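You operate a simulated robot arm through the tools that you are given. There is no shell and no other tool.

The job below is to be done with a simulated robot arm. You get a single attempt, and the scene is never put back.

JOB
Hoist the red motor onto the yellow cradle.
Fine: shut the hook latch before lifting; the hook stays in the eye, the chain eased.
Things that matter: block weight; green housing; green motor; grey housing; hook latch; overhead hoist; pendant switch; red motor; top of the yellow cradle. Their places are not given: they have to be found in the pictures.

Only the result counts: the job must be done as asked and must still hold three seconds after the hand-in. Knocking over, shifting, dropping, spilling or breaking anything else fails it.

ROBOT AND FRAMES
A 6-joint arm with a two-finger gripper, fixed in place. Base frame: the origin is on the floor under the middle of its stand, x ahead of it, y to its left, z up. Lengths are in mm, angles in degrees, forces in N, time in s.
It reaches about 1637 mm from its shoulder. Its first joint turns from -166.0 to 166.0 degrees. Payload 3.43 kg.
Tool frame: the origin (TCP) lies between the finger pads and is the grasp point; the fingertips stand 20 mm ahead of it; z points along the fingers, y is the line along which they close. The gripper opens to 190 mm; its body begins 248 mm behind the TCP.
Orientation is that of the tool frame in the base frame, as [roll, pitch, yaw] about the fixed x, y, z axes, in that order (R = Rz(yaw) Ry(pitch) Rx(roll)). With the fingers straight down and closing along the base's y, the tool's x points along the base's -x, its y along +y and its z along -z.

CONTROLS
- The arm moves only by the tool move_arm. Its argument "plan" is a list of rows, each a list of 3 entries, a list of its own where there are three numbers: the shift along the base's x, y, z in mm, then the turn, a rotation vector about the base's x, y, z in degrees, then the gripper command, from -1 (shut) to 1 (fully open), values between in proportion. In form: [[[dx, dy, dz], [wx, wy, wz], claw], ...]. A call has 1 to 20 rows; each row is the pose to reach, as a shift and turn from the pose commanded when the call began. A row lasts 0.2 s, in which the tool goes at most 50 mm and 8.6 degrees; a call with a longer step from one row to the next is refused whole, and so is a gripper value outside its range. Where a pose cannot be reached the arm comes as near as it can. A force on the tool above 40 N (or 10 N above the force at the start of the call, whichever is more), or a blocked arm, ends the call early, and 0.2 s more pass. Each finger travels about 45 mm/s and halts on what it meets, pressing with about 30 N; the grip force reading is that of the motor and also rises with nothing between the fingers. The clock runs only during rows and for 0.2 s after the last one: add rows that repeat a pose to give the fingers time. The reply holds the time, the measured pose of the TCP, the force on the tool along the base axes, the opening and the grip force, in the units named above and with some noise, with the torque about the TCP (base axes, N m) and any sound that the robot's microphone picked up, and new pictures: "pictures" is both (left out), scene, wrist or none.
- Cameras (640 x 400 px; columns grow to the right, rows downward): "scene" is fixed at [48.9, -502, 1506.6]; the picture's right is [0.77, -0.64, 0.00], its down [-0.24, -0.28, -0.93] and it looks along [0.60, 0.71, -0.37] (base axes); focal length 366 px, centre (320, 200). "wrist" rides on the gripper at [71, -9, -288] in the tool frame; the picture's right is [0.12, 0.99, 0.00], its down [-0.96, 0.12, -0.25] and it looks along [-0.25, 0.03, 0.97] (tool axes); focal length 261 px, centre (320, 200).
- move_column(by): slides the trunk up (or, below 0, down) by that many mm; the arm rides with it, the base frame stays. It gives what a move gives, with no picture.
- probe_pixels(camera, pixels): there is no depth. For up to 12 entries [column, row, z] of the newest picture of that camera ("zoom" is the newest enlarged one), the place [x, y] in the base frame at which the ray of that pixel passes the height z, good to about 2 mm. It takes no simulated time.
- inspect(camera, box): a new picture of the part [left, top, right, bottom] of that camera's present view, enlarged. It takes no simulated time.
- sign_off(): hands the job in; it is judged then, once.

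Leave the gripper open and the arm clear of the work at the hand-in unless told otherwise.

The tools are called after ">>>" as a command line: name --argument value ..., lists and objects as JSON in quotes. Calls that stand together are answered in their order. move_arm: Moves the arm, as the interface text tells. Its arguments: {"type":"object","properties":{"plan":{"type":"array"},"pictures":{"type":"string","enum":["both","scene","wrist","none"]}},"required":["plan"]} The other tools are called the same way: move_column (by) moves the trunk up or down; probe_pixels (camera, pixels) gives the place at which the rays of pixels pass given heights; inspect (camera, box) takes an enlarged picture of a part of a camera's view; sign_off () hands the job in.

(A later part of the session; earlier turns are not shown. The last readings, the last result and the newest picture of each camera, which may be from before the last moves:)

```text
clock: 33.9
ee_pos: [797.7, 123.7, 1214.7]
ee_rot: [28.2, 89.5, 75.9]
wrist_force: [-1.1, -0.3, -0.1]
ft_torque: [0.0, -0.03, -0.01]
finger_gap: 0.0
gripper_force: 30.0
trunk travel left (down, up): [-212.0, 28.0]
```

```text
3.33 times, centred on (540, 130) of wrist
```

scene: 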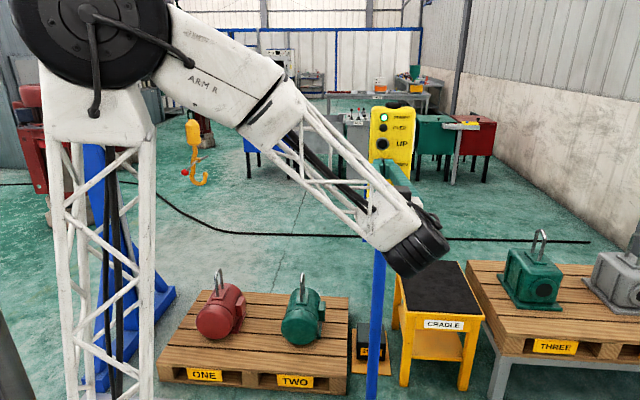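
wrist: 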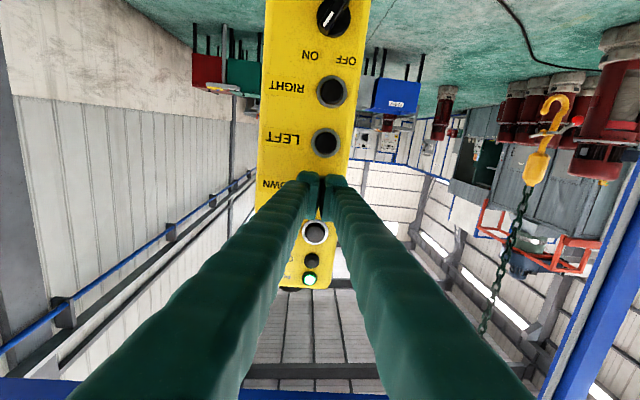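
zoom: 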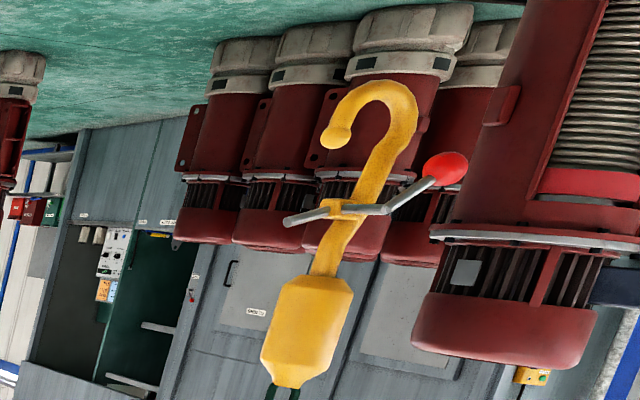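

That moved it about 28 mm; about 70 mm more is needed. I'll tap LEFT for about 1.6 s.

>>> move_arm --plan '[[[0, 0, -30], [0, 0, 0], -1], [[0, 0, -59.5], [0, 0, 0], -1], [[10, 11, -59.5], [0, 0, 0], -1], [[16, 17.5, -59.5], [0, 0, 0], -1], [[20, 22, -59.5], [0, 0, 0], -1], [[20, 22, -59.5], [0, 0, 0], -1], [[20, 22, -59.5], [0, 0, 0], -1], [[20, 22, -59.5], [0, 0, 0], -1], [[20, 22, -59.5], [0, 0, 0], -1], [[20, 22, -59.5], [0, 0, 0], -1], [[20, 22, -59.5], [0, 0, 0], -1], [[20, 22, -59.5], [0, 0, 0], -1], [[0, 0, -59.5], [0, 0, 0], -1], [[0, 0, -30], [0, 0, 0], -1], [[0, 0, 0], [0, 0, 0], -1], [[0, 0, 0], [0, 0, 0], -1]]' --pictures "both"

>>> inspect --camera "scene" --box '[160, 100, 260, 200]'

>>> inspect --camera "wrist" --box '[480, 70, 600, 190]'

```text
clock: 37.3
ee_pos: [797.3, 123.0, 1214.4]
ee_rot: [27.9, 89.6, 75.5]
wrist_force: [-0.2, 0.2, 0.3]
ft_torque: [-0.02, 0.0, 0.0]
finger_gap: 0.0
gripper_force: 29.9
trunk travel left (down, up): [-212.0, 28.0]
```

scene: 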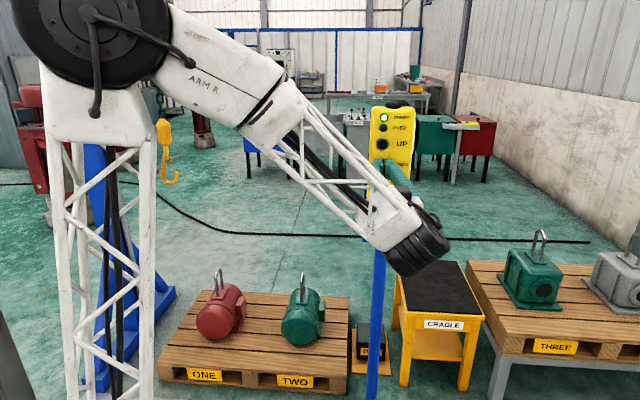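
wrist: 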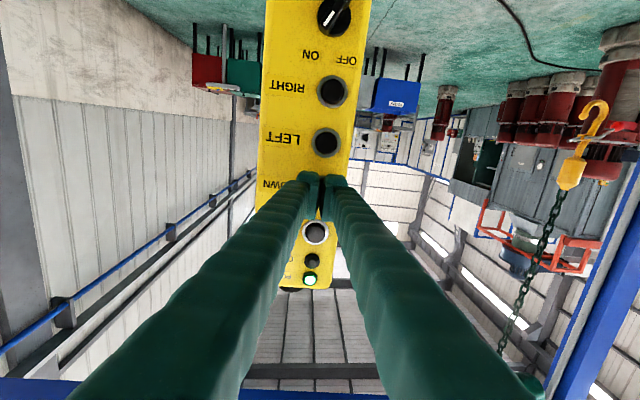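

```text
4.00 times, centred on (210, 150) of scene
```

zoom: 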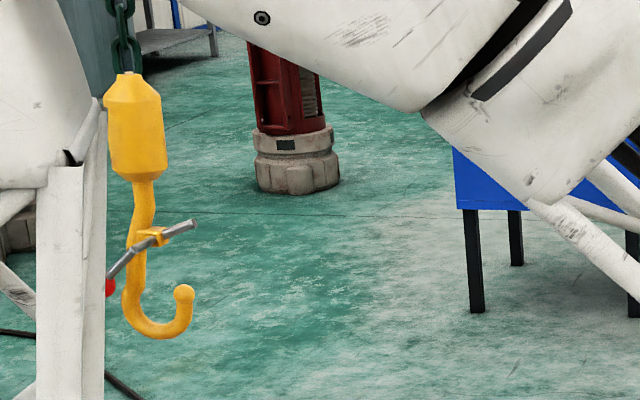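

```text
3.33 times, centred on (540, 130) of wrist
```

zoom: 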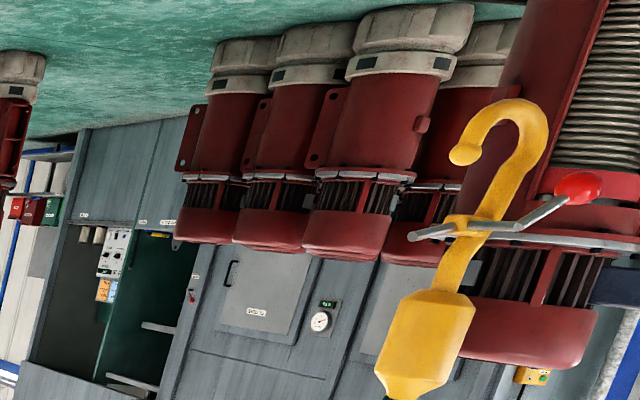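

The hook is now about 174 mm left of the eye, but the tap lengths and distances don't fit neatly, so it may be swinging. I'll wait 1 s without touching anything and compare.

>>> move_arm --plan '[[[0, 0, 0], [0, 0, 0], -1], [[0, 0, 0], [0, 0, 0], -1], [[0, 0, 0], [0, 0, 0], -1], [[0, 0, 0], [0, 0, 0], -1]]' --pictures "scene"

>>> inspect --camera "scene" --box '[160, 100, 260, 200]'

```text
clock: 38.3
ee_pos: [798.8, 124.2, 1212.4]
ee_rot: [26.6, 89.7, 74.1]
wrist_force: [-0.1, -0.7, 0.3]
ft_torque: [-0.02, -0.02, 0.04]
finger_gap: 0.0
gripper_force: 30.1
trunk travel left (down, up): [-212.0, 28.0]
```

scene: 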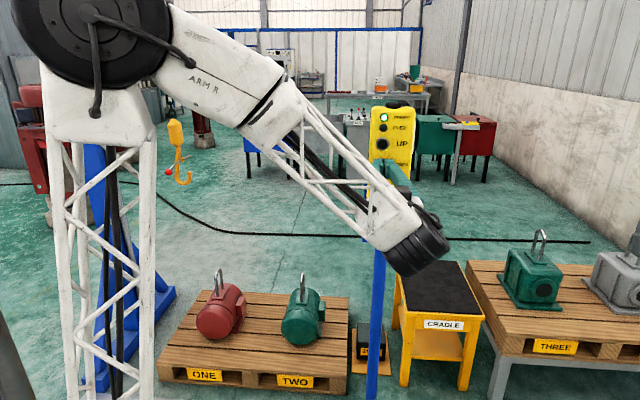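

```text
4.00 times, centred on (210, 150) of scene
```

zoom: 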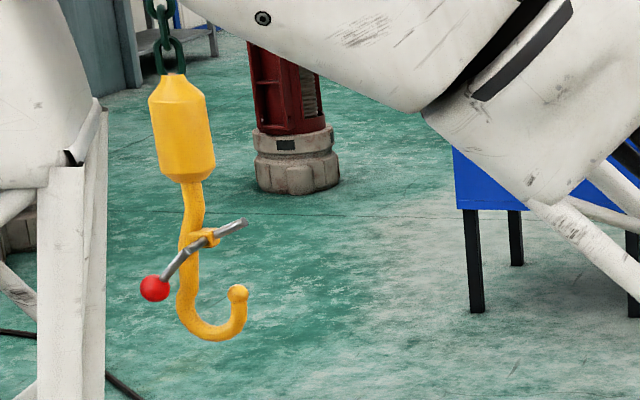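

It does swing (tip 184→238 px in the zoom). I'll wait several seconds for it to die down.

>>> move_arm --plan '[[[0, 0, 0], [0, 0, 0], -1], [[0, 0, 0], [0, 0, 0], -1], [[0, 0, 0], [0, 0, 0], -1], [[0, 0, 0], [0, 0, 0], -1], [[0, 0, 0], [0, 0, 0], -1], [[0, 0, 0], [0, 0, 0], -1], [[0, 0, 0], [0, 0, 0], -1], [[0, 0, 0], [0, 0, 0], -1], [[0, 0, 0], [0, 0, 0], -1], [[0, 0, 0], [0, 0, 0], -1], [[0, 0, 0], [0, 0, 0], -1], [[0, 0, 0], [0, 0, 0], -1], [[0, 0, 0], [0, 0, 0], -1], [[0, 0, 0], [0, 0, 0], -1], [[0, 0, 0], [0, 0, 0], -1], [[0, 0, 0], [0, 0, 0], -1], [[0, 0, 0], [0, 0, 0], -1], [[0, 0, 0], [0, 0, 0], -1], [[0, 0, 0], [0, 0, 0], -1], [[0, 0, 0], [0, 0, 0], -1]]' --pictures "scene"

>>> inspect --camera "scene" --box '[160, 100, 260, 200]'

>>> move_arm --plan '[[[0, 0, 0], [0, 0, 0], -1], [[0, 0, 0], [0, 0, 0], -1], [[0, 0, 0], [0, 0, 0], -1], [[0, 0, 0], [0, 0, 0], -1]]' --pictures "scene"

>>> inspect --camera "scene" --box '[160, 100, 260, 200]'

```text
clock: 42.5
ee_pos: [798.2, 123.2, 1214.3]
ee_rot: [26.6, 89.6, 74.2]
wrist_force: [0.0, 0.2, 0.1]
ft_torque: [0.01, 0.01, 0.0]
finger_gap: 0.1
gripper_force: 29.7
trunk travel left (down, up): [-212.0, 28.0]
```

scene: 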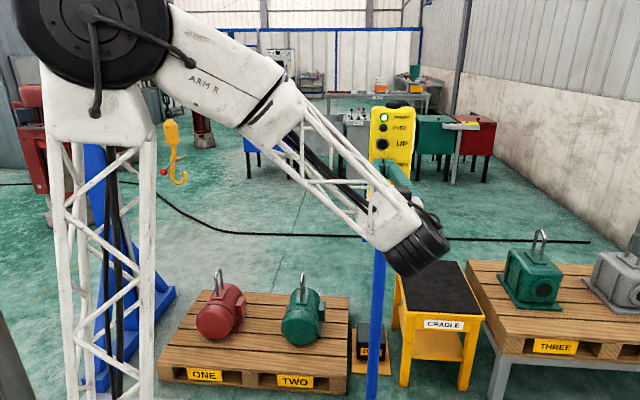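

```text
4.00 times, centred on (210, 150) of scene
```

zoom: 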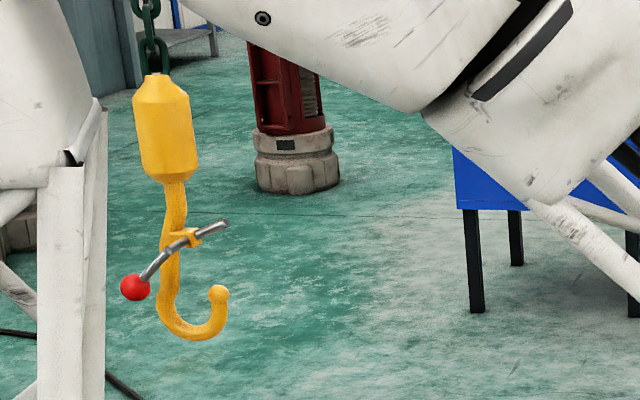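

```text
clock: 43.5
ee_pos: [797.4, 122.8, 1214.2]
ee_rot: [26.1, 89.6, 73.8]
wrist_force: [-0.4, -0.1, -0.5]
ft_torque: [-0.01, -0.02, 0.02]
finger_gap: 0.2
gripper_force: 30.4
trunk travel left (down, up): [-212.0, 28.0]
```

scene: 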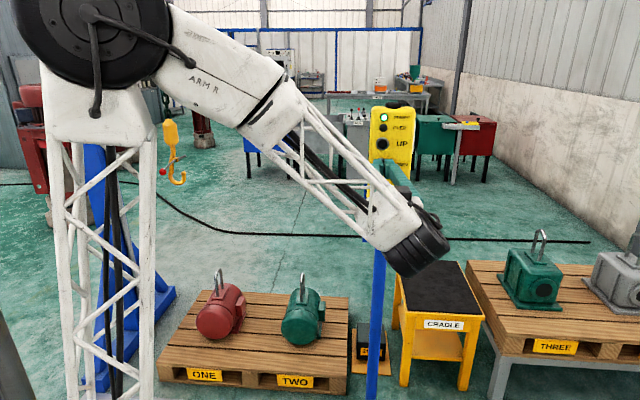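

```text
4.00 times, centred on (210, 150) of scene
```

zoom: 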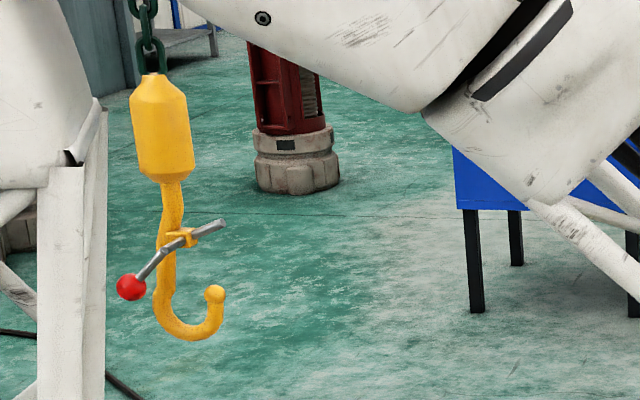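

The swing has died down, and the hook rests about 137 mm left of the eye line, which leaves about 50 mm between its tip and the eye. I'll press DOWN for the same length as before, expecting about 327 mm, which takes the hook bottom to z of about 613.

>>> move_arm --plan '[[[10, 11, 0], [0, 0, 0], -1], [[18, 19.5, 0], [0, 0, 0], -1], [[20.8, 22.3, 0], [0, 0, 0], -1], [[20.8, 22.3, 0], [0, 0, 0], -1], [[20.8, 22.3, 0], [0, 0, 0], -1], [[20.8, 22.3, 0], [0, 0, 0], -1], [[20.8, 22.3, 0], [0, 0, 0], -1], [[20.8, 22.3, 0], [0, 0, 0], -1], [[20.8, 22.3, 0], [0, 0, 0], -1], [[20.8, 22.3, 0], [0, 0, 0], -1], [[20.8, 22.3, 0], [0, 0, 0], -1], [[20.8, 22.3, 0], [0, 0, 0], -1], [[20.8, 22.3, 0], [0, 0, 0], -1], [[20.8, 22.3, 0], [0, 0, 0], -1], [[20.8, 22.3, 0], [0, 0, 0], -1], [[20.8, 22.3, 0], [0, 0, 0], -1], [[20.8, 22.3, 0], [0, 0, 0], -1], [[20.8, 22.3, 0], [0, 0, 0], -1], [[20.8, 22.3, 0], [0, 0, 0], -1], [[0, 0, 0], [0, 0, 0], -1]]' --pictures "scene"

>>> inspect --camera "scene" --box '[150, 180, 310, 340]'

```text
clock: 47.7
ee_pos: [799.6, 123.5, 1215.9]
ee_rot: [26.8, 89.7, 74.5]
wrist_force: [1.4, 0.5, -0.2]
ft_torque: [0.07, -0.1, -0.02]
finger_gap: 0.0
gripper_force: 29.6
trunk travel left (down, up): [-212.0, 28.0]
```

scene: 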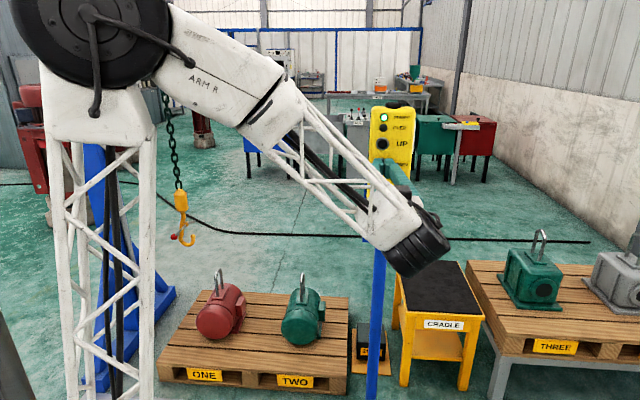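

```text
2.50 times, centred on (230, 260) of scene
```

zoom: 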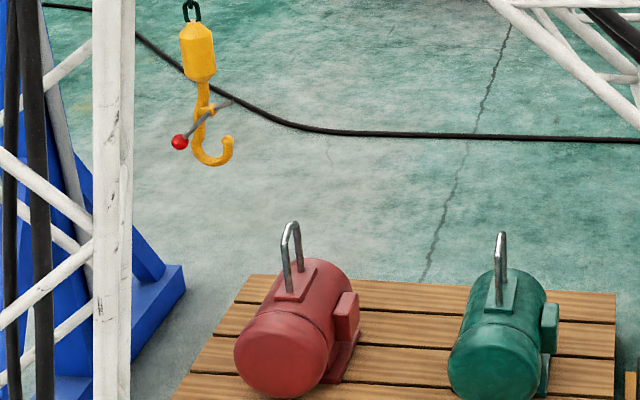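

The hook bottom is now at z of about 620 and the eye top at about 482. I'll lower another ~166 mm with the shorter press and check.

>>> move_arm --plan '[[[10, 11, 0], [0, 0, 0], -1], [[18, 19.5, 0], [0, 0, 0], -1], [[20.8, 22.3, 0], [0, 0, 0], -1], [[20.8, 22.3, 0], [0, 0, 0], -1], [[20.8, 22.3, 0], [0, 0, 0], -1], [[20.8, 22.3, 0], [0, 0, 0], -1], [[20.8, 22.3, 0], [0, 0, 0], -1], [[20.8, 22.3, 0], [0, 0, 0], -1], [[20.8, 22.3, 0], [0, 0, 0], -1], [[20.8, 22.3, 0], [0, 0, 0], -1], [[20.8, 22.3, 0], [0, 0, 0], -1], [[20.8, 22.3, 0], [0, 0, 0], -1], [[0, 0, 0], [0, 0, 0], -1], [[0, 0, 0], [0, 0, 0], -1], [[0, 0, 0], [0, 0, 0], -1]]' --pictures "scene"

>>> inspect --camera "scene" --box '[150, 230, 270, 350]'

```text
clock: 50.9
ee_pos: [797.8, 121.7, 1214.2]
ee_rot: [27.3, 89.6, 74.9]
wrist_force: [-0.4, -0.2, 0.4]
ft_torque: [-0.01, -0.02, -0.03]
finger_gap: 0.0
gripper_force: 29.9
trunk travel left (down, up): [-212.0, 28.0]
```

scene: 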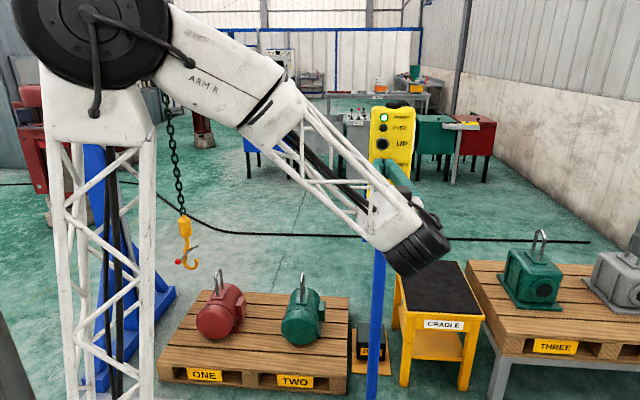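

```text
3.33 times, centred on (210, 290) of scene
```

zoom: 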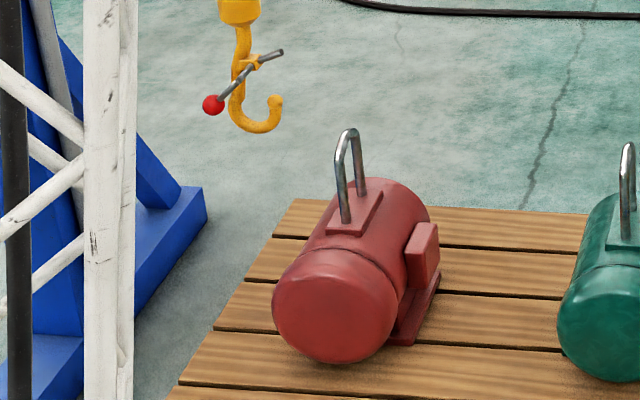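

The hook bottom is now at z of about 489. It needs about 100 mm more so the tip sits below the eye's top bar while the bottom clears the base plate. I'll press DOWN a bit shorter (8 rows).

>>> move_arm --plan '[[[10, 11, 0], [0, 0, 0], -1], [[18, 19.5, 0], [0, 0, 0], -1], [[20.8, 22.3, 0], [0, 0, 0], -1], [[20.8, 22.3, 0], [0, 0, 0], -1], [[20.8, 22.3, 0], [0, 0, 0], -1], [[20.8, 22.3, 0], [0, 0, 0], -1], [[20.8, 22.3, 0], [0, 0, 0], -1], [[20.8, 22.3, 0], [0, 0, 0], -1], [[20.8, 22.3, 0], [0, 0, 0], -1], [[0, 0, 0], [0, 0, 0], -1], [[0, 0, 0], [0, 0, 0], -1], [[0, 0, 0], [0, 0, 0], -1]]' --pictures "scene"

>>> inspect --camera "scene" --box '[150, 230, 270, 350]'

```text
clock: 53.5
ee_pos: [797.2, 122.0, 1214.8]
ee_rot: [27.1, 89.6, 74.8]
wrist_force: [0.1, 0.6, -0.1]
ft_torque: [0.0, 0.03, -0.01]
finger_gap: 0.0
gripper_force: 29.6
trunk travel left (down, up): [-212.0, 28.0]
```

scene: 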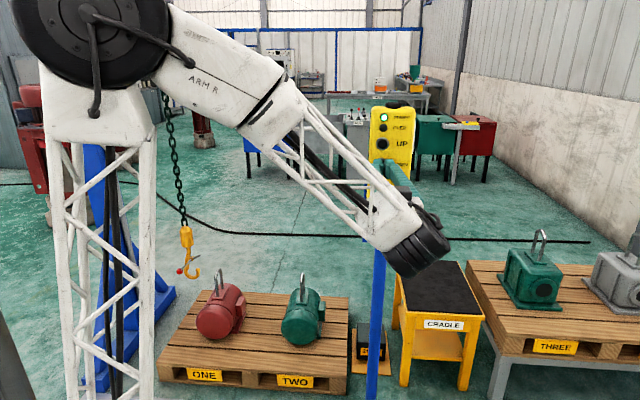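

```text
3.33 times, centred on (210, 290) of scene
```

zoom: 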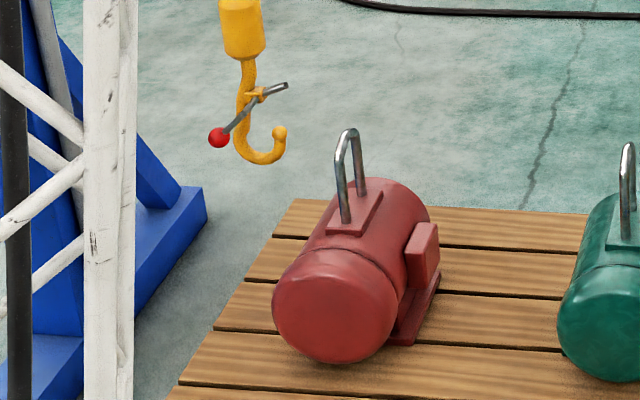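

The hook bottom is at z of about 431. The eye window runs from about 347 (base plate) to about 466 under the bar, so I want the bottom near 375. I'll repeat the same press, expecting about 58 mm.

>>> move_arm --plan '[[[10, 11, 0], [0, 0, 0], -1], [[18, 19.5, 0], [0, 0, 0], -1], [[20.8, 22.3, 0], [0, 0, 0], -1], [[20.8, 22.3, 0], [0, 0, 0], -1], [[20.8, 22.3, 0], [0, 0, 0], -1], [[20.8, 22.3, 0], [0, 0, 0], -1], [[20.8, 22.3, 0], [0, 0, 0], -1], [[20.8, 22.3, 0], [0, 0, 0], -1], [[20.8, 22.3, 0], [0, 0, 0], -1], [[0, 0, 0], [0, 0, 0], -1], [[0, 0, 0], [0, 0, 0], -1], [[0, 0, 0], [0, 0, 0], -1]]' --pictures "scene"

>>> inspect --camera "scene" --box '[150, 230, 270, 350]'

```text
clock: 56.1
ee_pos: [796.7, 121.5, 1214.7]
ee_rot: [27.1, 89.5, 74.7]
wrist_force: [-0.5, -0.9, 0.4]
ft_torque: [0.02, 0.02, -0.01]
finger_gap: 0.3
gripper_force: 30.0
trunk travel left (down, up): [-212.0, 28.0]
```

scene: 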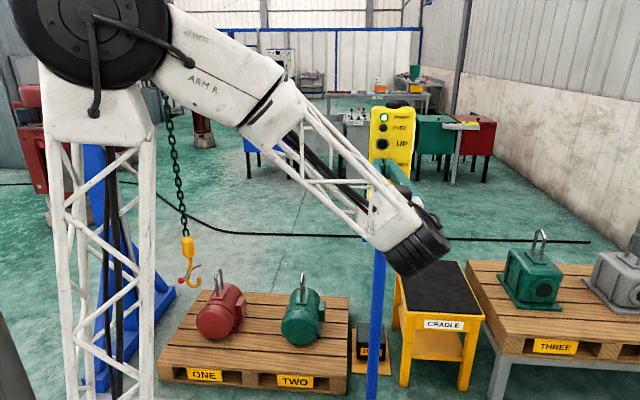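

```text
3.33 times, centred on (210, 290) of scene
```

zoom: 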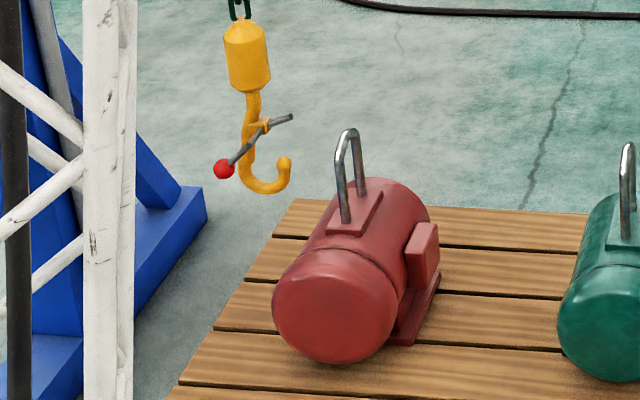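

The hook bottom is at z of about 375, just right. From the picture, the eye centre is about 139 mm to the right along the beam. Travel has grown roughly with the square of press time (about 38·t² mm). I'll move the hand to face the RIGHT button, staying clear of the switch below it, and look before pressing.

>>> move_arm --plan '[[[-15, -16, -20], [0, 0, 0], -1], [[-15, -16, -65], [0, 0, 0], -1], [[-15, -16, -110], [0, 0, 0], -1], [[-10, -11, -115], [0, 0, 0], -1], [[-10, -11, -115], [0, 0, 0], -1]]' --pictures "both"

>>> inspect --camera "wrist" --box '[240, 80, 420, 240]'

>>> inspect --camera "scene" --box '[340, 150, 460, 270]'

```text
clock: 57.3
ee_pos: [788.7, 111.2, 1099.6]
ee_rot: [24.0, 89.6, 71.6]
wrist_force: [0.4, -1.3, -0.1]
ft_torque: [0.01, -0.01, 0.02]
finger_gap: 0.1
gripper_force: 30.2
trunk travel left (down, up): [-212.0, 28.0]
```

scene: 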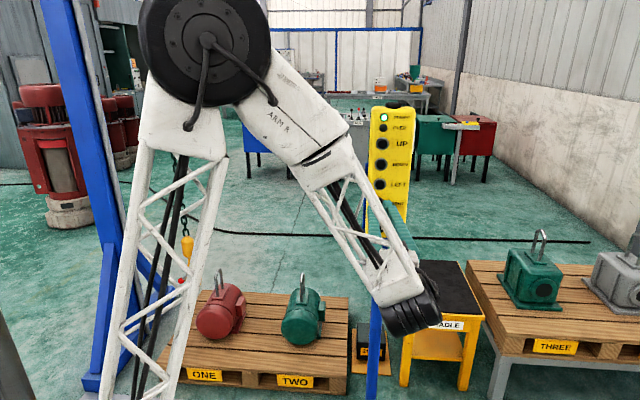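
wrist: 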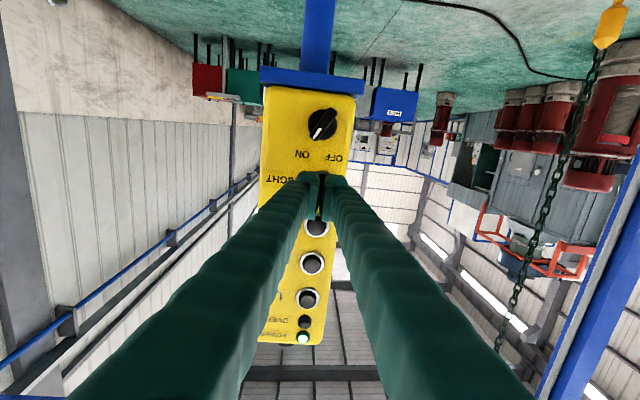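

```text
2.50 times, centred on (330, 160) of wrist
```

zoom: 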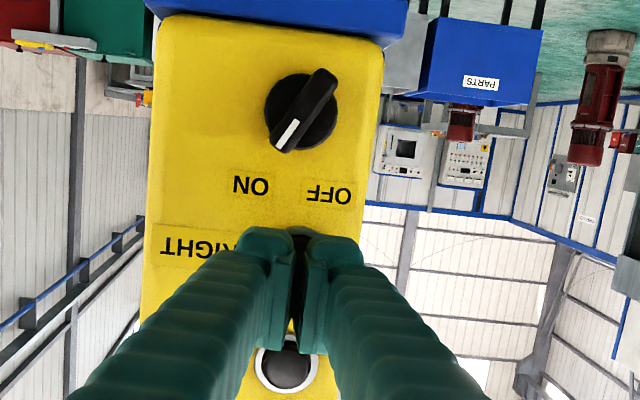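

```text
3.33 times, centred on (400, 210) of scene
```

zoom: 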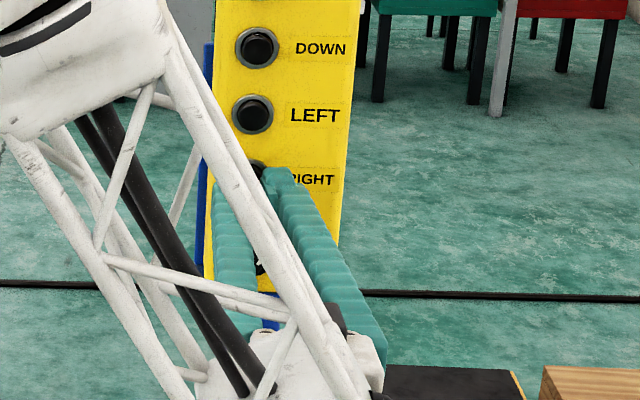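

RIGHT is right behind the tip and the switch is clear of the finger. I'll tap RIGHT for 7 rows (about 75 mm expected), then back up to the DOWN-height pose to see the hook.

>>> move_arm --plan '[[[15, 16.5, -2], [0, 0, 0], -1], [[25, 27.5, -2], [0, 0, 0], -1], [[29.2, 32.2, -2], [0, 0, 0], -1], [[29.2, 32.2, -2], [0, 0, 0], -1], [[29.2, 32.2, -2], [0, 0, 0], -1], [[29.2, 32.2, -2], [0, 0, 0], -1], [[29.2, 32.2, -2], [0, 0, 0], -1], [[29.2, 32.2, -2], [0, 0, 0], -1], [[29.2, 32.2, -2], [0, 0, 0], -1], [[5, 6, 0], [0, 0, 0], -1], [[0, 0, 30], [0, 0, 0], -1], [[0, 0, 75], [0, 0, 0], -1], [[5, 5, 115], [0, 0, 0], -1], [[5, 5, 115], [0, 0, 0], -1], [[5, 5, 115], [0, 0, 0], -1], [[5, 5, 115], [0, 0, 0], -1], [[5, 5, 115], [0, 0, 0], -1], [[5, 5, 115], [0, 0, 0], -1], [[5, 5, 115], [0, 0, 0], -1], [[5, 5, 115], [0, 0, 0], -1]]' --pictures "scene"

>>> inspect --camera "scene" --box '[150, 230, 270, 350]'

```text
clock: 61.5
ee_pos: [792.7, 114.7, 1215.2]
ee_rot: [26.7, 89.7, 74.4]
wrist_force: [0.4, 0.0, -0.5]
ft_torque: [-0.02, -0.02, 0.0]
finger_gap: 0.0
gripper_force: 29.4
trunk travel left (down, up): [-212.0, 28.0]
```

scene: 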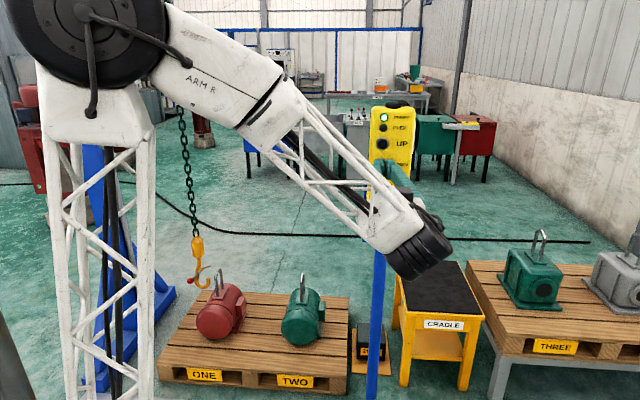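

```text
3.33 times, centred on (210, 290) of scene
```

zoom: 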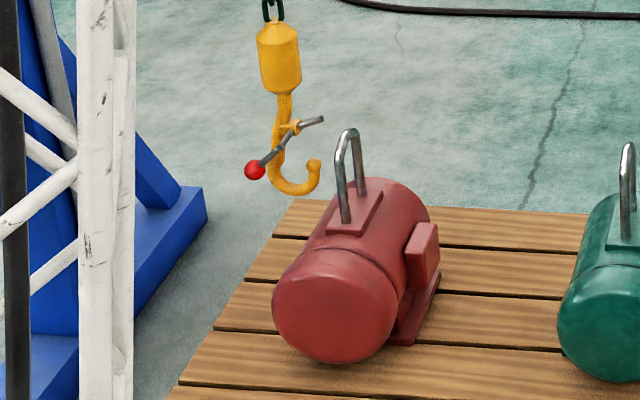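

That moved it about 49 mm, and it hangs plumb again. About 86 mm remains. I'll tap RIGHT for 8 rows (about 65 mm), which brings the tip under the bar, then fine-tune.

>>> move_arm --plan '[[[-5, -5, -40], [0, 0, 0], -1], [[-5, -5, -80], [0, 0, 0], -1], [[0, 0, -115], [0, 0, 0], -1], [[10, 11.5, -117], [0, 0, 0], -1], [[20, 22.5, -117], [0, 0, 0], -1], [[24.2, 27.2, -117], [0, 0, 0], -1], [[24.2, 27.2, -117], [0, 0, 0], -1], [[24.2, 27.2, -117], [0, 0, 0], -1], [[24.2, 27.2, -117], [0, 0, 0], -1], [[24.2, 27.2, -117], [0, 0, 0], -1], [[24.2, 27.2, -117], [0, 0, 0], -1], [[24.2, 27.2, -117], [0, 0, 0], -1], [[24.2, 27.2, -117], [0, 0, 0], -1], [[0, 0, -115], [0, 0, 0], -1], [[-5, -5, -80], [0, 0, 0], -1], [[-5, -5, -40], [0, 0, 0], -1], [[0, 0, 0], [0, 0, 0], -1], [[0, 0, 0], [0, 0, 0], -1], [[0, 0, 0], [0, 0, 0], -1], [[0, 0, 0], [0, 0, 0], -1]]' --pictures "scene"

>>> inspect --camera "scene" --box '[150, 230, 270, 350]'

```text
clock: 65.7
ee_pos: [792.3, 116.5, 1214.0]
ee_rot: [26.8, 89.6, 74.8]
wrist_force: [-0.3, 0.5, -0.1]
ft_torque: [0.01, -0.01, -0.04]
finger_gap: 0.0
gripper_force: 30.1
trunk travel left (down, up): [-212.0, 28.0]
```

scene: 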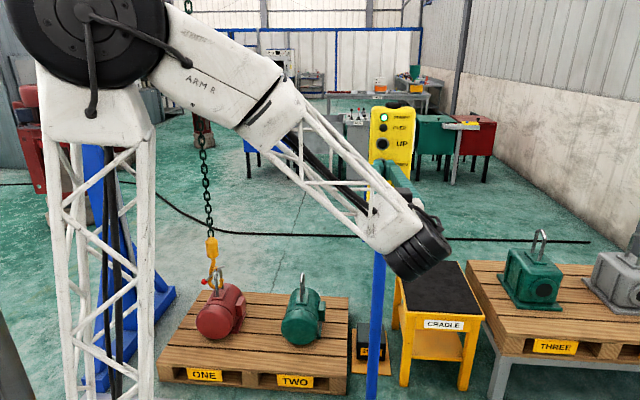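

```text
3.33 times, centred on (210, 290) of scene
```

zoom: 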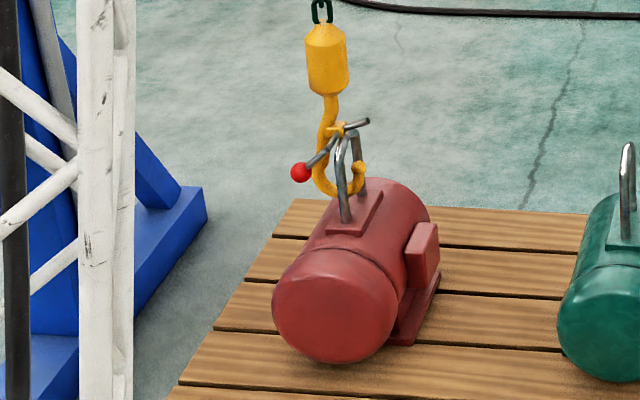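

The hook appears to be through the eye, with the near leg in front of it and the tip to the right at about (360,168) in the zoom. I'll let the swing settle and zoom in tightly.

>>> move_arm --plan '[[[0, 0, 0], [0, 0, 0], -1], [[0, 0, 0], [0, 0, 0], -1], [[0, 0, 0], [0, 0, 0], -1], [[0, 0, 0], [0, 0, 0], -1], [[0, 0, 0], [0, 0, 0], -1], [[0, 0, 0], [0, 0, 0], -1], [[0, 0, 0], [0, 0, 0], -1], [[0, 0, 0], [0, 0, 0], -1], [[0, 0, 0], [0, 0, 0], -1], [[0, 0, 0], [0, 0, 0], -1]]' --pictures "scene"

>>> inspect --camera "scene" --box '[190, 235, 250, 300]'

```text
clock: 67.9
ee_pos: [792.3, 116.7, 1213.9]
ee_rot: [26.3, 89.7, 74.0]
wrist_force: [-0.5, -0.3, 0.1]
ft_torque: [0.02, -0.03, -0.01]
finger_gap: 0.2
gripper_force: 30.0
trunk travel left (down, up): [-212.0, 28.0]
```

scene: 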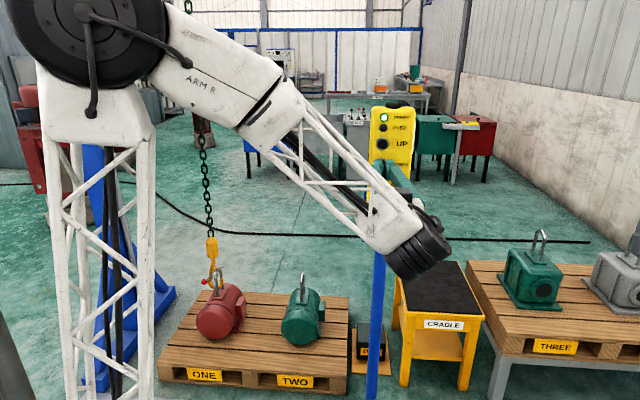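

```text
6.15 times, centred on (220, 268) of scene
```

zoom: 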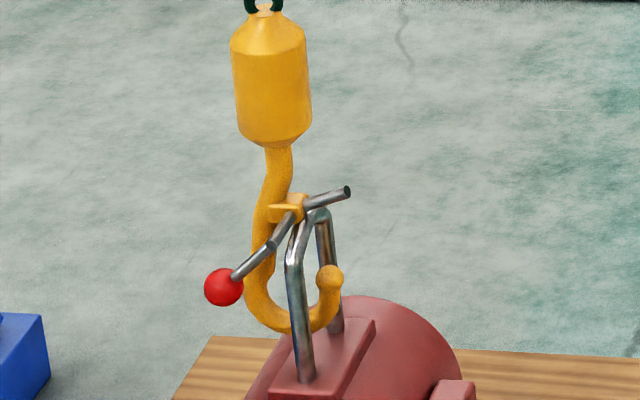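

The tip is past the near leg, but the bar is still about 19 mm right of the bowl's centre, nearly over the tip. One small RIGHT tap of 4 rows (about 16 mm) should centre it.

>>> move_arm --plan '[[[-5, -5, -40], [0, 0, 0], -1], [[-5, -5, -80], [0, 0, 0], -1], [[0, 0, -115], [0, 0, 0], -1], [[10, 11.5, -117], [0, 0, 0], -1], [[20, 22.5, -117], [0, 0, 0], -1], [[24.2, 27.2, -117], [0, 0, 0], -1], [[24.2, 27.2, -117], [0, 0, 0], -1], [[24.2, 27.2, -117], [0, 0, 0], -1], [[24.2, 27.2, -117], [0, 0, 0], -1], [[0, 0, -115], [0, 0, 0], -1], [[-5, -5, -80], [0, 0, 0], -1], [[-5, -5, -40], [0, 0, 0], -1], [[0, 0, 0], [0, 0, 0], -1], [[0, 0, 0], [0, 0, 0], -1], [[0, 0, 0], [0, 0, 0], -1], [[0, 0, 0], [0, 0, 0], -1], [[0, 0, 0], [0, 0, 0], -1], [[0, 0, 0], [0, 0, 0], -1], [[0, 0, 0], [0, 0, 0], -1], [[0, 0, 0], [0, 0, 0], -1]]' --pictures "scene"

>>> inspect --camera "scene" --box '[190, 235, 250, 300]'

```text
clock: 72.1
ee_pos: [792.0, 118.0, 1214.8]
ee_rot: [26.7, 89.5, 74.3]
wrist_force: [-0.2, -0.1, 0.3]
ft_torque: [0.0, 0.0, 0.03]
finger_gap: 0.0
gripper_force: 29.9
trunk travel left (down, up): [-212.0, 28.0]
```

scene: 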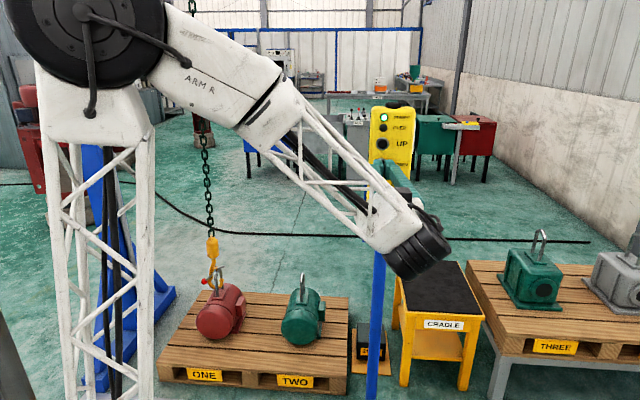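

```text
6.15 times, centred on (220, 268) of scene
```

zoom: 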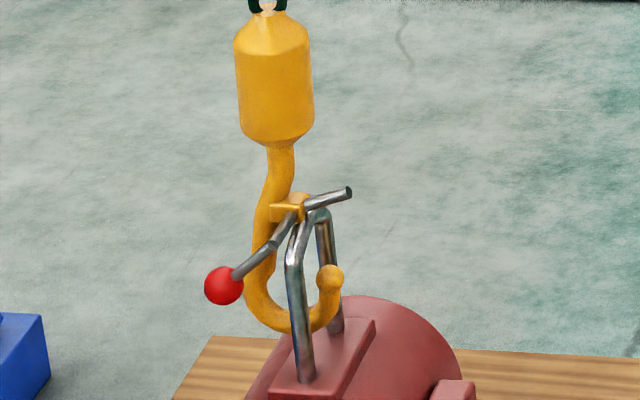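

The block moved slightly but the hook stayed put: its latch collar is resting against the bar, while the tip is still about 28 mm below it. Raising the hook about 12–15 mm should let the collar pass over the bar. I'll tap UP for 3 rows.

>>> move_arm --plan '[[[0, 0, 30], [0, 0, 0], -1], [[0, 0, 59], [0, 0, 0], -1], [[12, 13, 59], [0, 0, 0], -1], [[22, 24, 59], [0, 0, 0], -1], [[26.3, 28.8, 59], [0, 0, 0], -1], [[26.3, 28.8, 59], [0, 0, 0], -1], [[26.3, 28.8, 59], [0, 0, 0], -1], [[5, 5, 59], [0, 0, 0], -1], [[5, 5, 59], [0, 0, 0], -1], [[5, 5, 59], [0, 0, 0], -1], [[5, 5, 59], [0, 0, 0], -1], [[5, 5, 59], [0, 0, 0], -1], [[5, 5, 59], [0, 0, 0], -1], [[5, 5, 59], [0, 0, 0], -1]]' --pictures "scene"

>>> inspect --camera "scene" --box '[190, 235, 250, 300]'

```text
clock: 75.1
ee_pos: [797.1, 122.6, 1273.4]
ee_rot: [26.0, 89.6, 73.7]
wrist_force: [0.2, 0.0, 0.4]
ft_torque: [0.02, -0.01, -0.01]
finger_gap: 0.0
gripper_force: 35.1
trunk travel left (down, up): [-212.0, 28.0]
```

scene: 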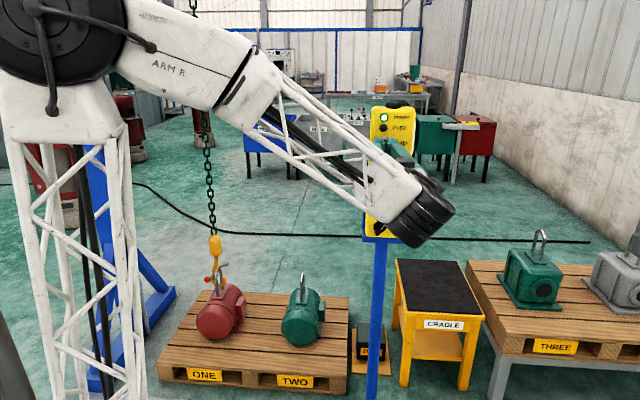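

```text
6.15 times, centred on (220, 268) of scene
```

zoom: 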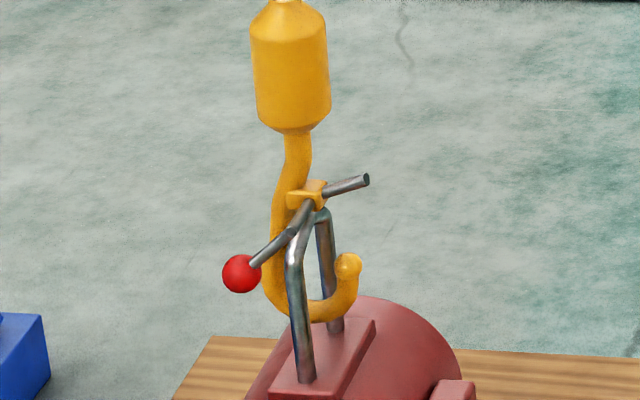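

The collar has cleared and the bar is now centred in the hook's bowl. The gap from bowl to bar is about 60 mm. I'll raise about 30 mm (UP, 5 rows) so the bar sits well below the gate with the chain still unloaded.

>>> move_arm --plan '[[[10, 11, 0], [0, 0, 0], -1], [[17, 19, 0], [0, 0, 0], -1], [[21.3, 23.8, 0], [0, 0, 0], -1], [[21.3, 23.8, 0], [0, 0, 0], -1], [[21.3, 23.8, 0], [0, 0, 0], -1], [[21.3, 23.8, 0], [0, 0, 0], -1], [[21.3, 23.8, 0], [0, 0, 0], -1], [[0, 0, 0], [0, 0, 0], -1], [[0, 0, 0], [0, 0, 0], -1], [[0, 0, 0], [0, 0, 0], -1], [[0, 0, 0], [0, 0, 0], -1], [[0, 0, 0], [0, 0, 0], -1], [[0, 0, 0], [0, 0, 0], -1]]' --pictures "scene"

>>> inspect --camera "scene" --box '[190, 235, 250, 300]'

```text
clock: 76.4
ee_pos: [816.9, 144.1, 1274.3]
ee_rot: [35.8, 89.6, 83.3]
wrist_force: [-37.1, -44.5, -5.2]
ft_torque: [-0.4, -0.15, -0.73]
finger_gap: 6.3
gripper_force: 34.3
trunk travel left (down, up): [-212.0, 28.0]
stopped in row 6: the force on the tool passed its limit at 40 N (the readings are from after the stop); the commanded pose is now the measured one
```

scene: 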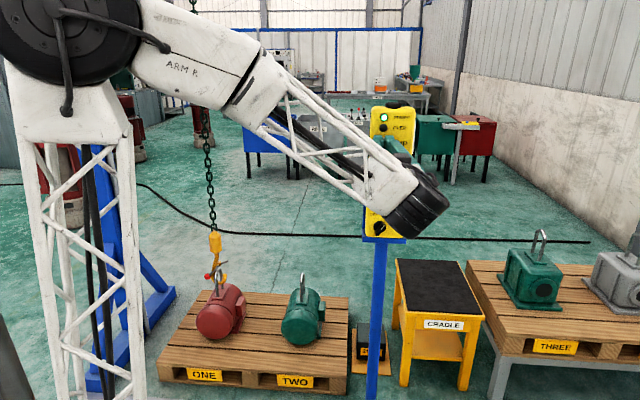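

```text
6.15 times, centred on (220, 268) of scene
```

zoom: 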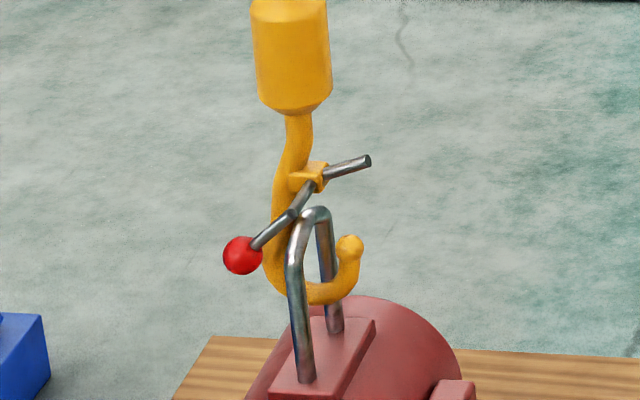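

The tool hit its force limit and the fingers opened slightly (6 mm), as the button wedged between them. UP may still be pressed, so I'll back off immediately.

>>> move_arm --plan '[[[-20, -22, 0], [0, 0, 0], -1], [[-25, -27, 0], [0, 0, 0], -1], [[-25, -27, 0], [0, 0, 0], -1], [[-25, -27, 0], [0, 0, 0], -1], [[-25, -27, 0], [0, 0, 0], -1], [[-25, -27, 0], [0, 0, 0], -1]]' --pictures "both"

>>> inspect --camera "scene" --box '[190, 235, 250, 300]'

>>> inspect --camera "wrist" --box '[240, 80, 420, 240]'

```text
clock: 77.8
ee_pos: [794.0, 121.0, 1271.8]
ee_rot: [36.3, 89.6, 84.2]
wrist_force: [0.8, 0.6, 0.4]
ft_torque: [0.01, 0.03, 0.04]
finger_gap: 0.0
gripper_force: 34.6
trunk travel left (down, up): [-212.0, 28.0]
```

scene: 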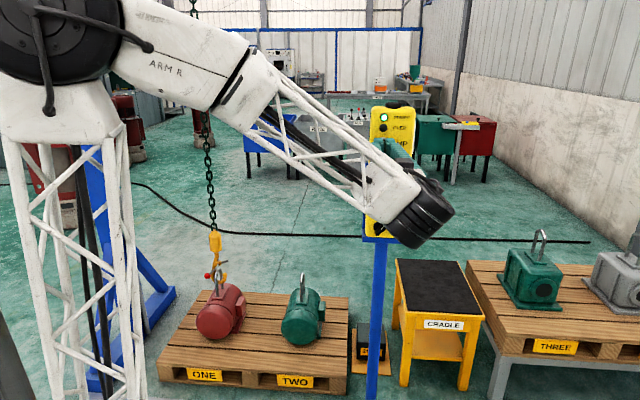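
wrist: 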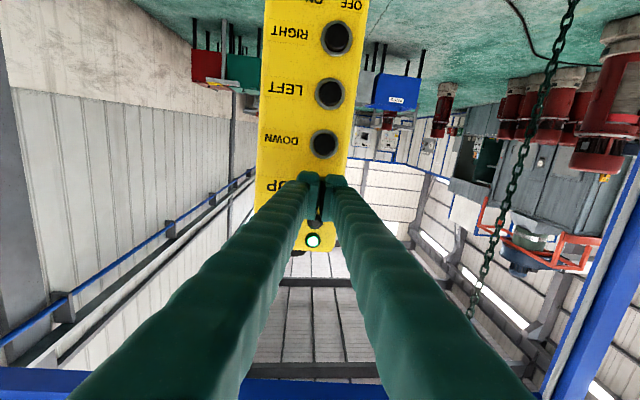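

```text
6.15 times, centred on (220, 268) of scene
```

zoom: 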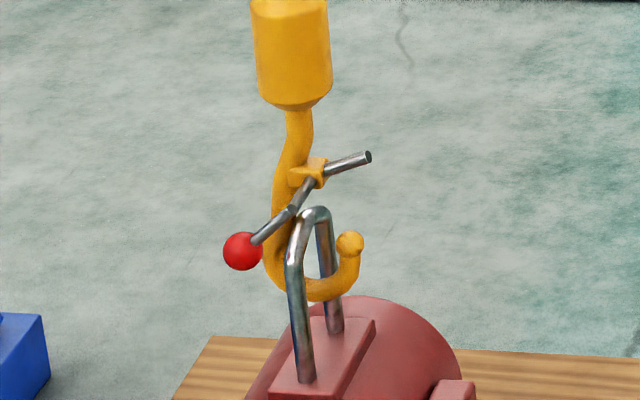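

```text
2.50 times, centred on (330, 160) of wrist
```

zoom: 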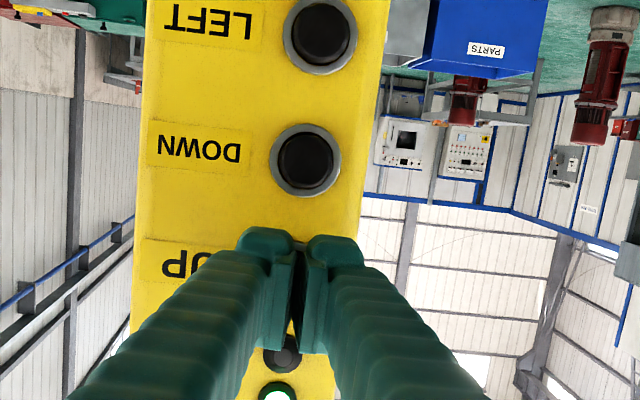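

Clear now: the hook rose about 18 mm more and there is still about 44 mm of slack in the eye. I'll do one lighter UP tap of 4 rows (about 19 mm) for better gate clearance.

>>> move_arm --plan '[[[12, 12.5, 0], [0, 0, 0], -1], [[21, 21.5, 0], [0, 0, 0], -1], [[25.6, 26.1, 0], [0, 0, 0], -1], [[25.6, 26.1, 0], [0, 0, 0], -1], [[25.6, 26.1, 0], [0, 0, 0], -1], [[25.6, 26.1, 0], [0, 0, 0], -1], [[5, 5, 0], [0, 0, 0], -1], [[0, 0, 0], [0, 0, 0], -1], [[0, 0, 0], [0, 0, 0], -1], [[0, 0, 0], [0, 0, 0], -1], [[0, 0, 0], [0, 0, 0], -1], [[0, 0, 0], [0, 0, 0], -1]]' --pictures "scene"

>>> inspect --camera "scene" --box '[190, 235, 250, 300]'

```text
clock: 78.6
ee_pos: [816.4, 145.1, 1272.4]
ee_rot: [38.1, 89.6, 85.6]
wrist_force: [-35.4, -37.7, -1.8]
ft_torque: [-0.35, -0.3, -0.6]
finger_gap: 0.1
gripper_force: 34.4
trunk travel left (down, up): [-212.0, 28.0]
stopped in row 4: the force on the tool passed its limit at 44 N (the readings are from after the stop); the commanded pose is now the measured one
```

scene: 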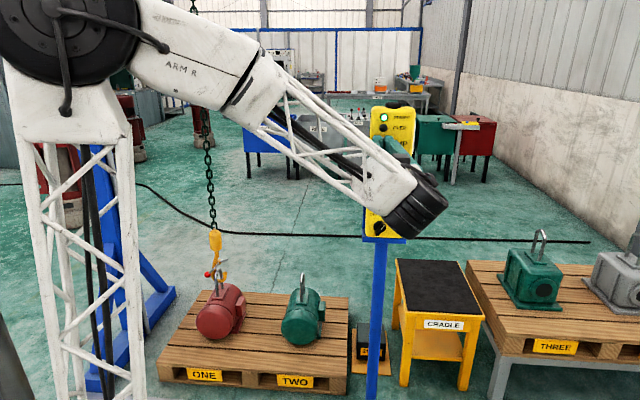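

```text
6.15 times, centred on (220, 268) of scene
```

zoom: 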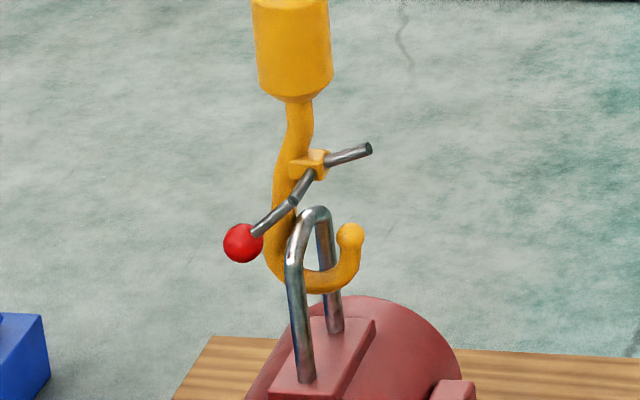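

The force limit was hit again, so this depth is too much at UP. I'll back off now and use a shallower press later.

>>> move_arm --plan '[[[-20, -22, 0], [0, 0, 0], -1], [[-35, -38, 0], [0, 0, 0], -1], [[-50, -54, 0], [0, 0, 0], -1], [[-50, -54, 0], [0, 0, 0], -1], [[-50, -54, 0], [0, 0, 0], -1], [[-50, -54, 0], [0, 0, 0], -1]]' --pictures "scene"

>>> inspect --camera "scene" --box '[190, 235, 250, 300]'

>>> inspect --camera "scene" --box '[340, 90, 440, 250]'

```text
clock: 80.0
ee_pos: [768.4, 96.6, 1271.0]
ee_rot: [47.4, 89.7, 95.2]
wrist_force: [-0.2, 0.0, 1.1]
ft_torque: [-0.01, 0.02, 0.04]
finger_gap: 0.1
gripper_force: 34.1
trunk travel left (down, up): [-212.0, 28.0]
```

scene: 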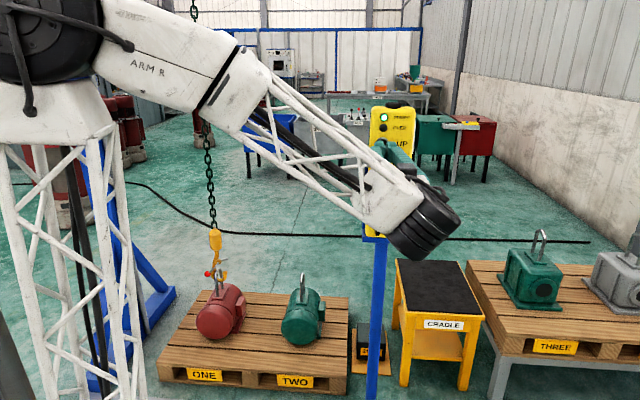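

```text
6.15 times, centred on (220, 268) of scene
```

zoom: 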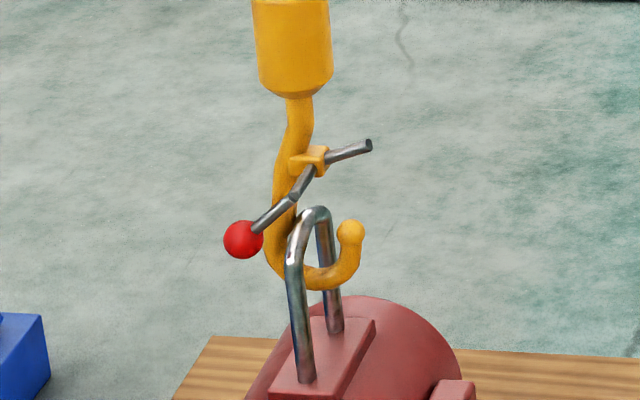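

```text
2.50 times, centred on (390, 170) of scene
```

zoom: 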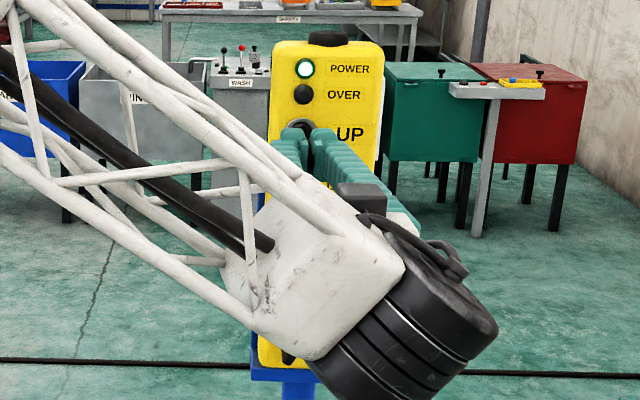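

The hook is set: about 33 mm of slack, the bar well under the gate line. Now the latch. The knob is at about (620,1059,495), some 45 mm on the robot side of the hook plane, and must go up roughly 80 mm. I'll pull away from the pendant and swing left along the path I came by, opening the gripper for a clear camera view.

>>> move_arm --plan '[[[-40, -25, 0], [0, 0, 0], -1], [[-80, -50, 0], [0, 0, 0], -1], [[-120, -75, -5], [0, 0, 0], -1], [[-140, -40, -10], [0, 0, 0], 1], [[-155, 5, -15], [0, 0, 0], 1], [[-165, 50, -25], [0, 0, 0], 1], [[-175, 95, -35], [0, 0, 0], 1], [[-180, 140, -45], [0, 0, 0], 1], [[-185, 185, -55], [0, 0, 0], 1], [[-190, 230, -65], [0, 0, 0], 1], [[-194, 275, -75], [0, 0, 0], 1], [[-194, 320, -85], [0, 0, 0], 1], [[-194, 365, -95], [0, 0, 0], 1], [[-194, 410, -105], [0, 0, 0], 1], [[-194, 455, -115], [0, 0, 0], 1], [[-194, 470, -120], [0, 0, 0], 1]]' --pictures "both"

```text
clock: 83.4
ee_pos: [597.3, 554.8, 1156.8]
ee_rot: [80.4, 89.7, 126.3]
wrist_force: [-6.3, 4.9, 0.2]
ft_torque: [0.04, 0.01, -1.79]
finger_gap: 190.3
gripper_force: 0.1
out of reach, approached as far as the arm can: row 8, 9, 10, 11, 12, 13, 14, 15, 16
trunk travel left (down, up): [-212.0, 28.0]
```

scene: 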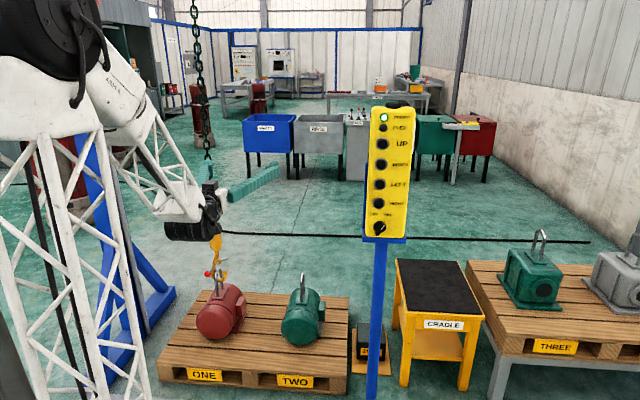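
wrist: 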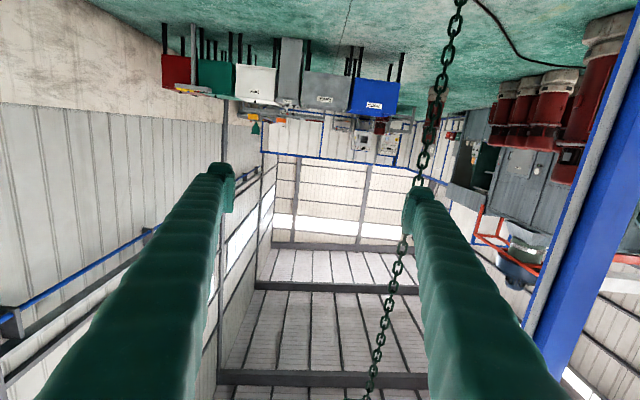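

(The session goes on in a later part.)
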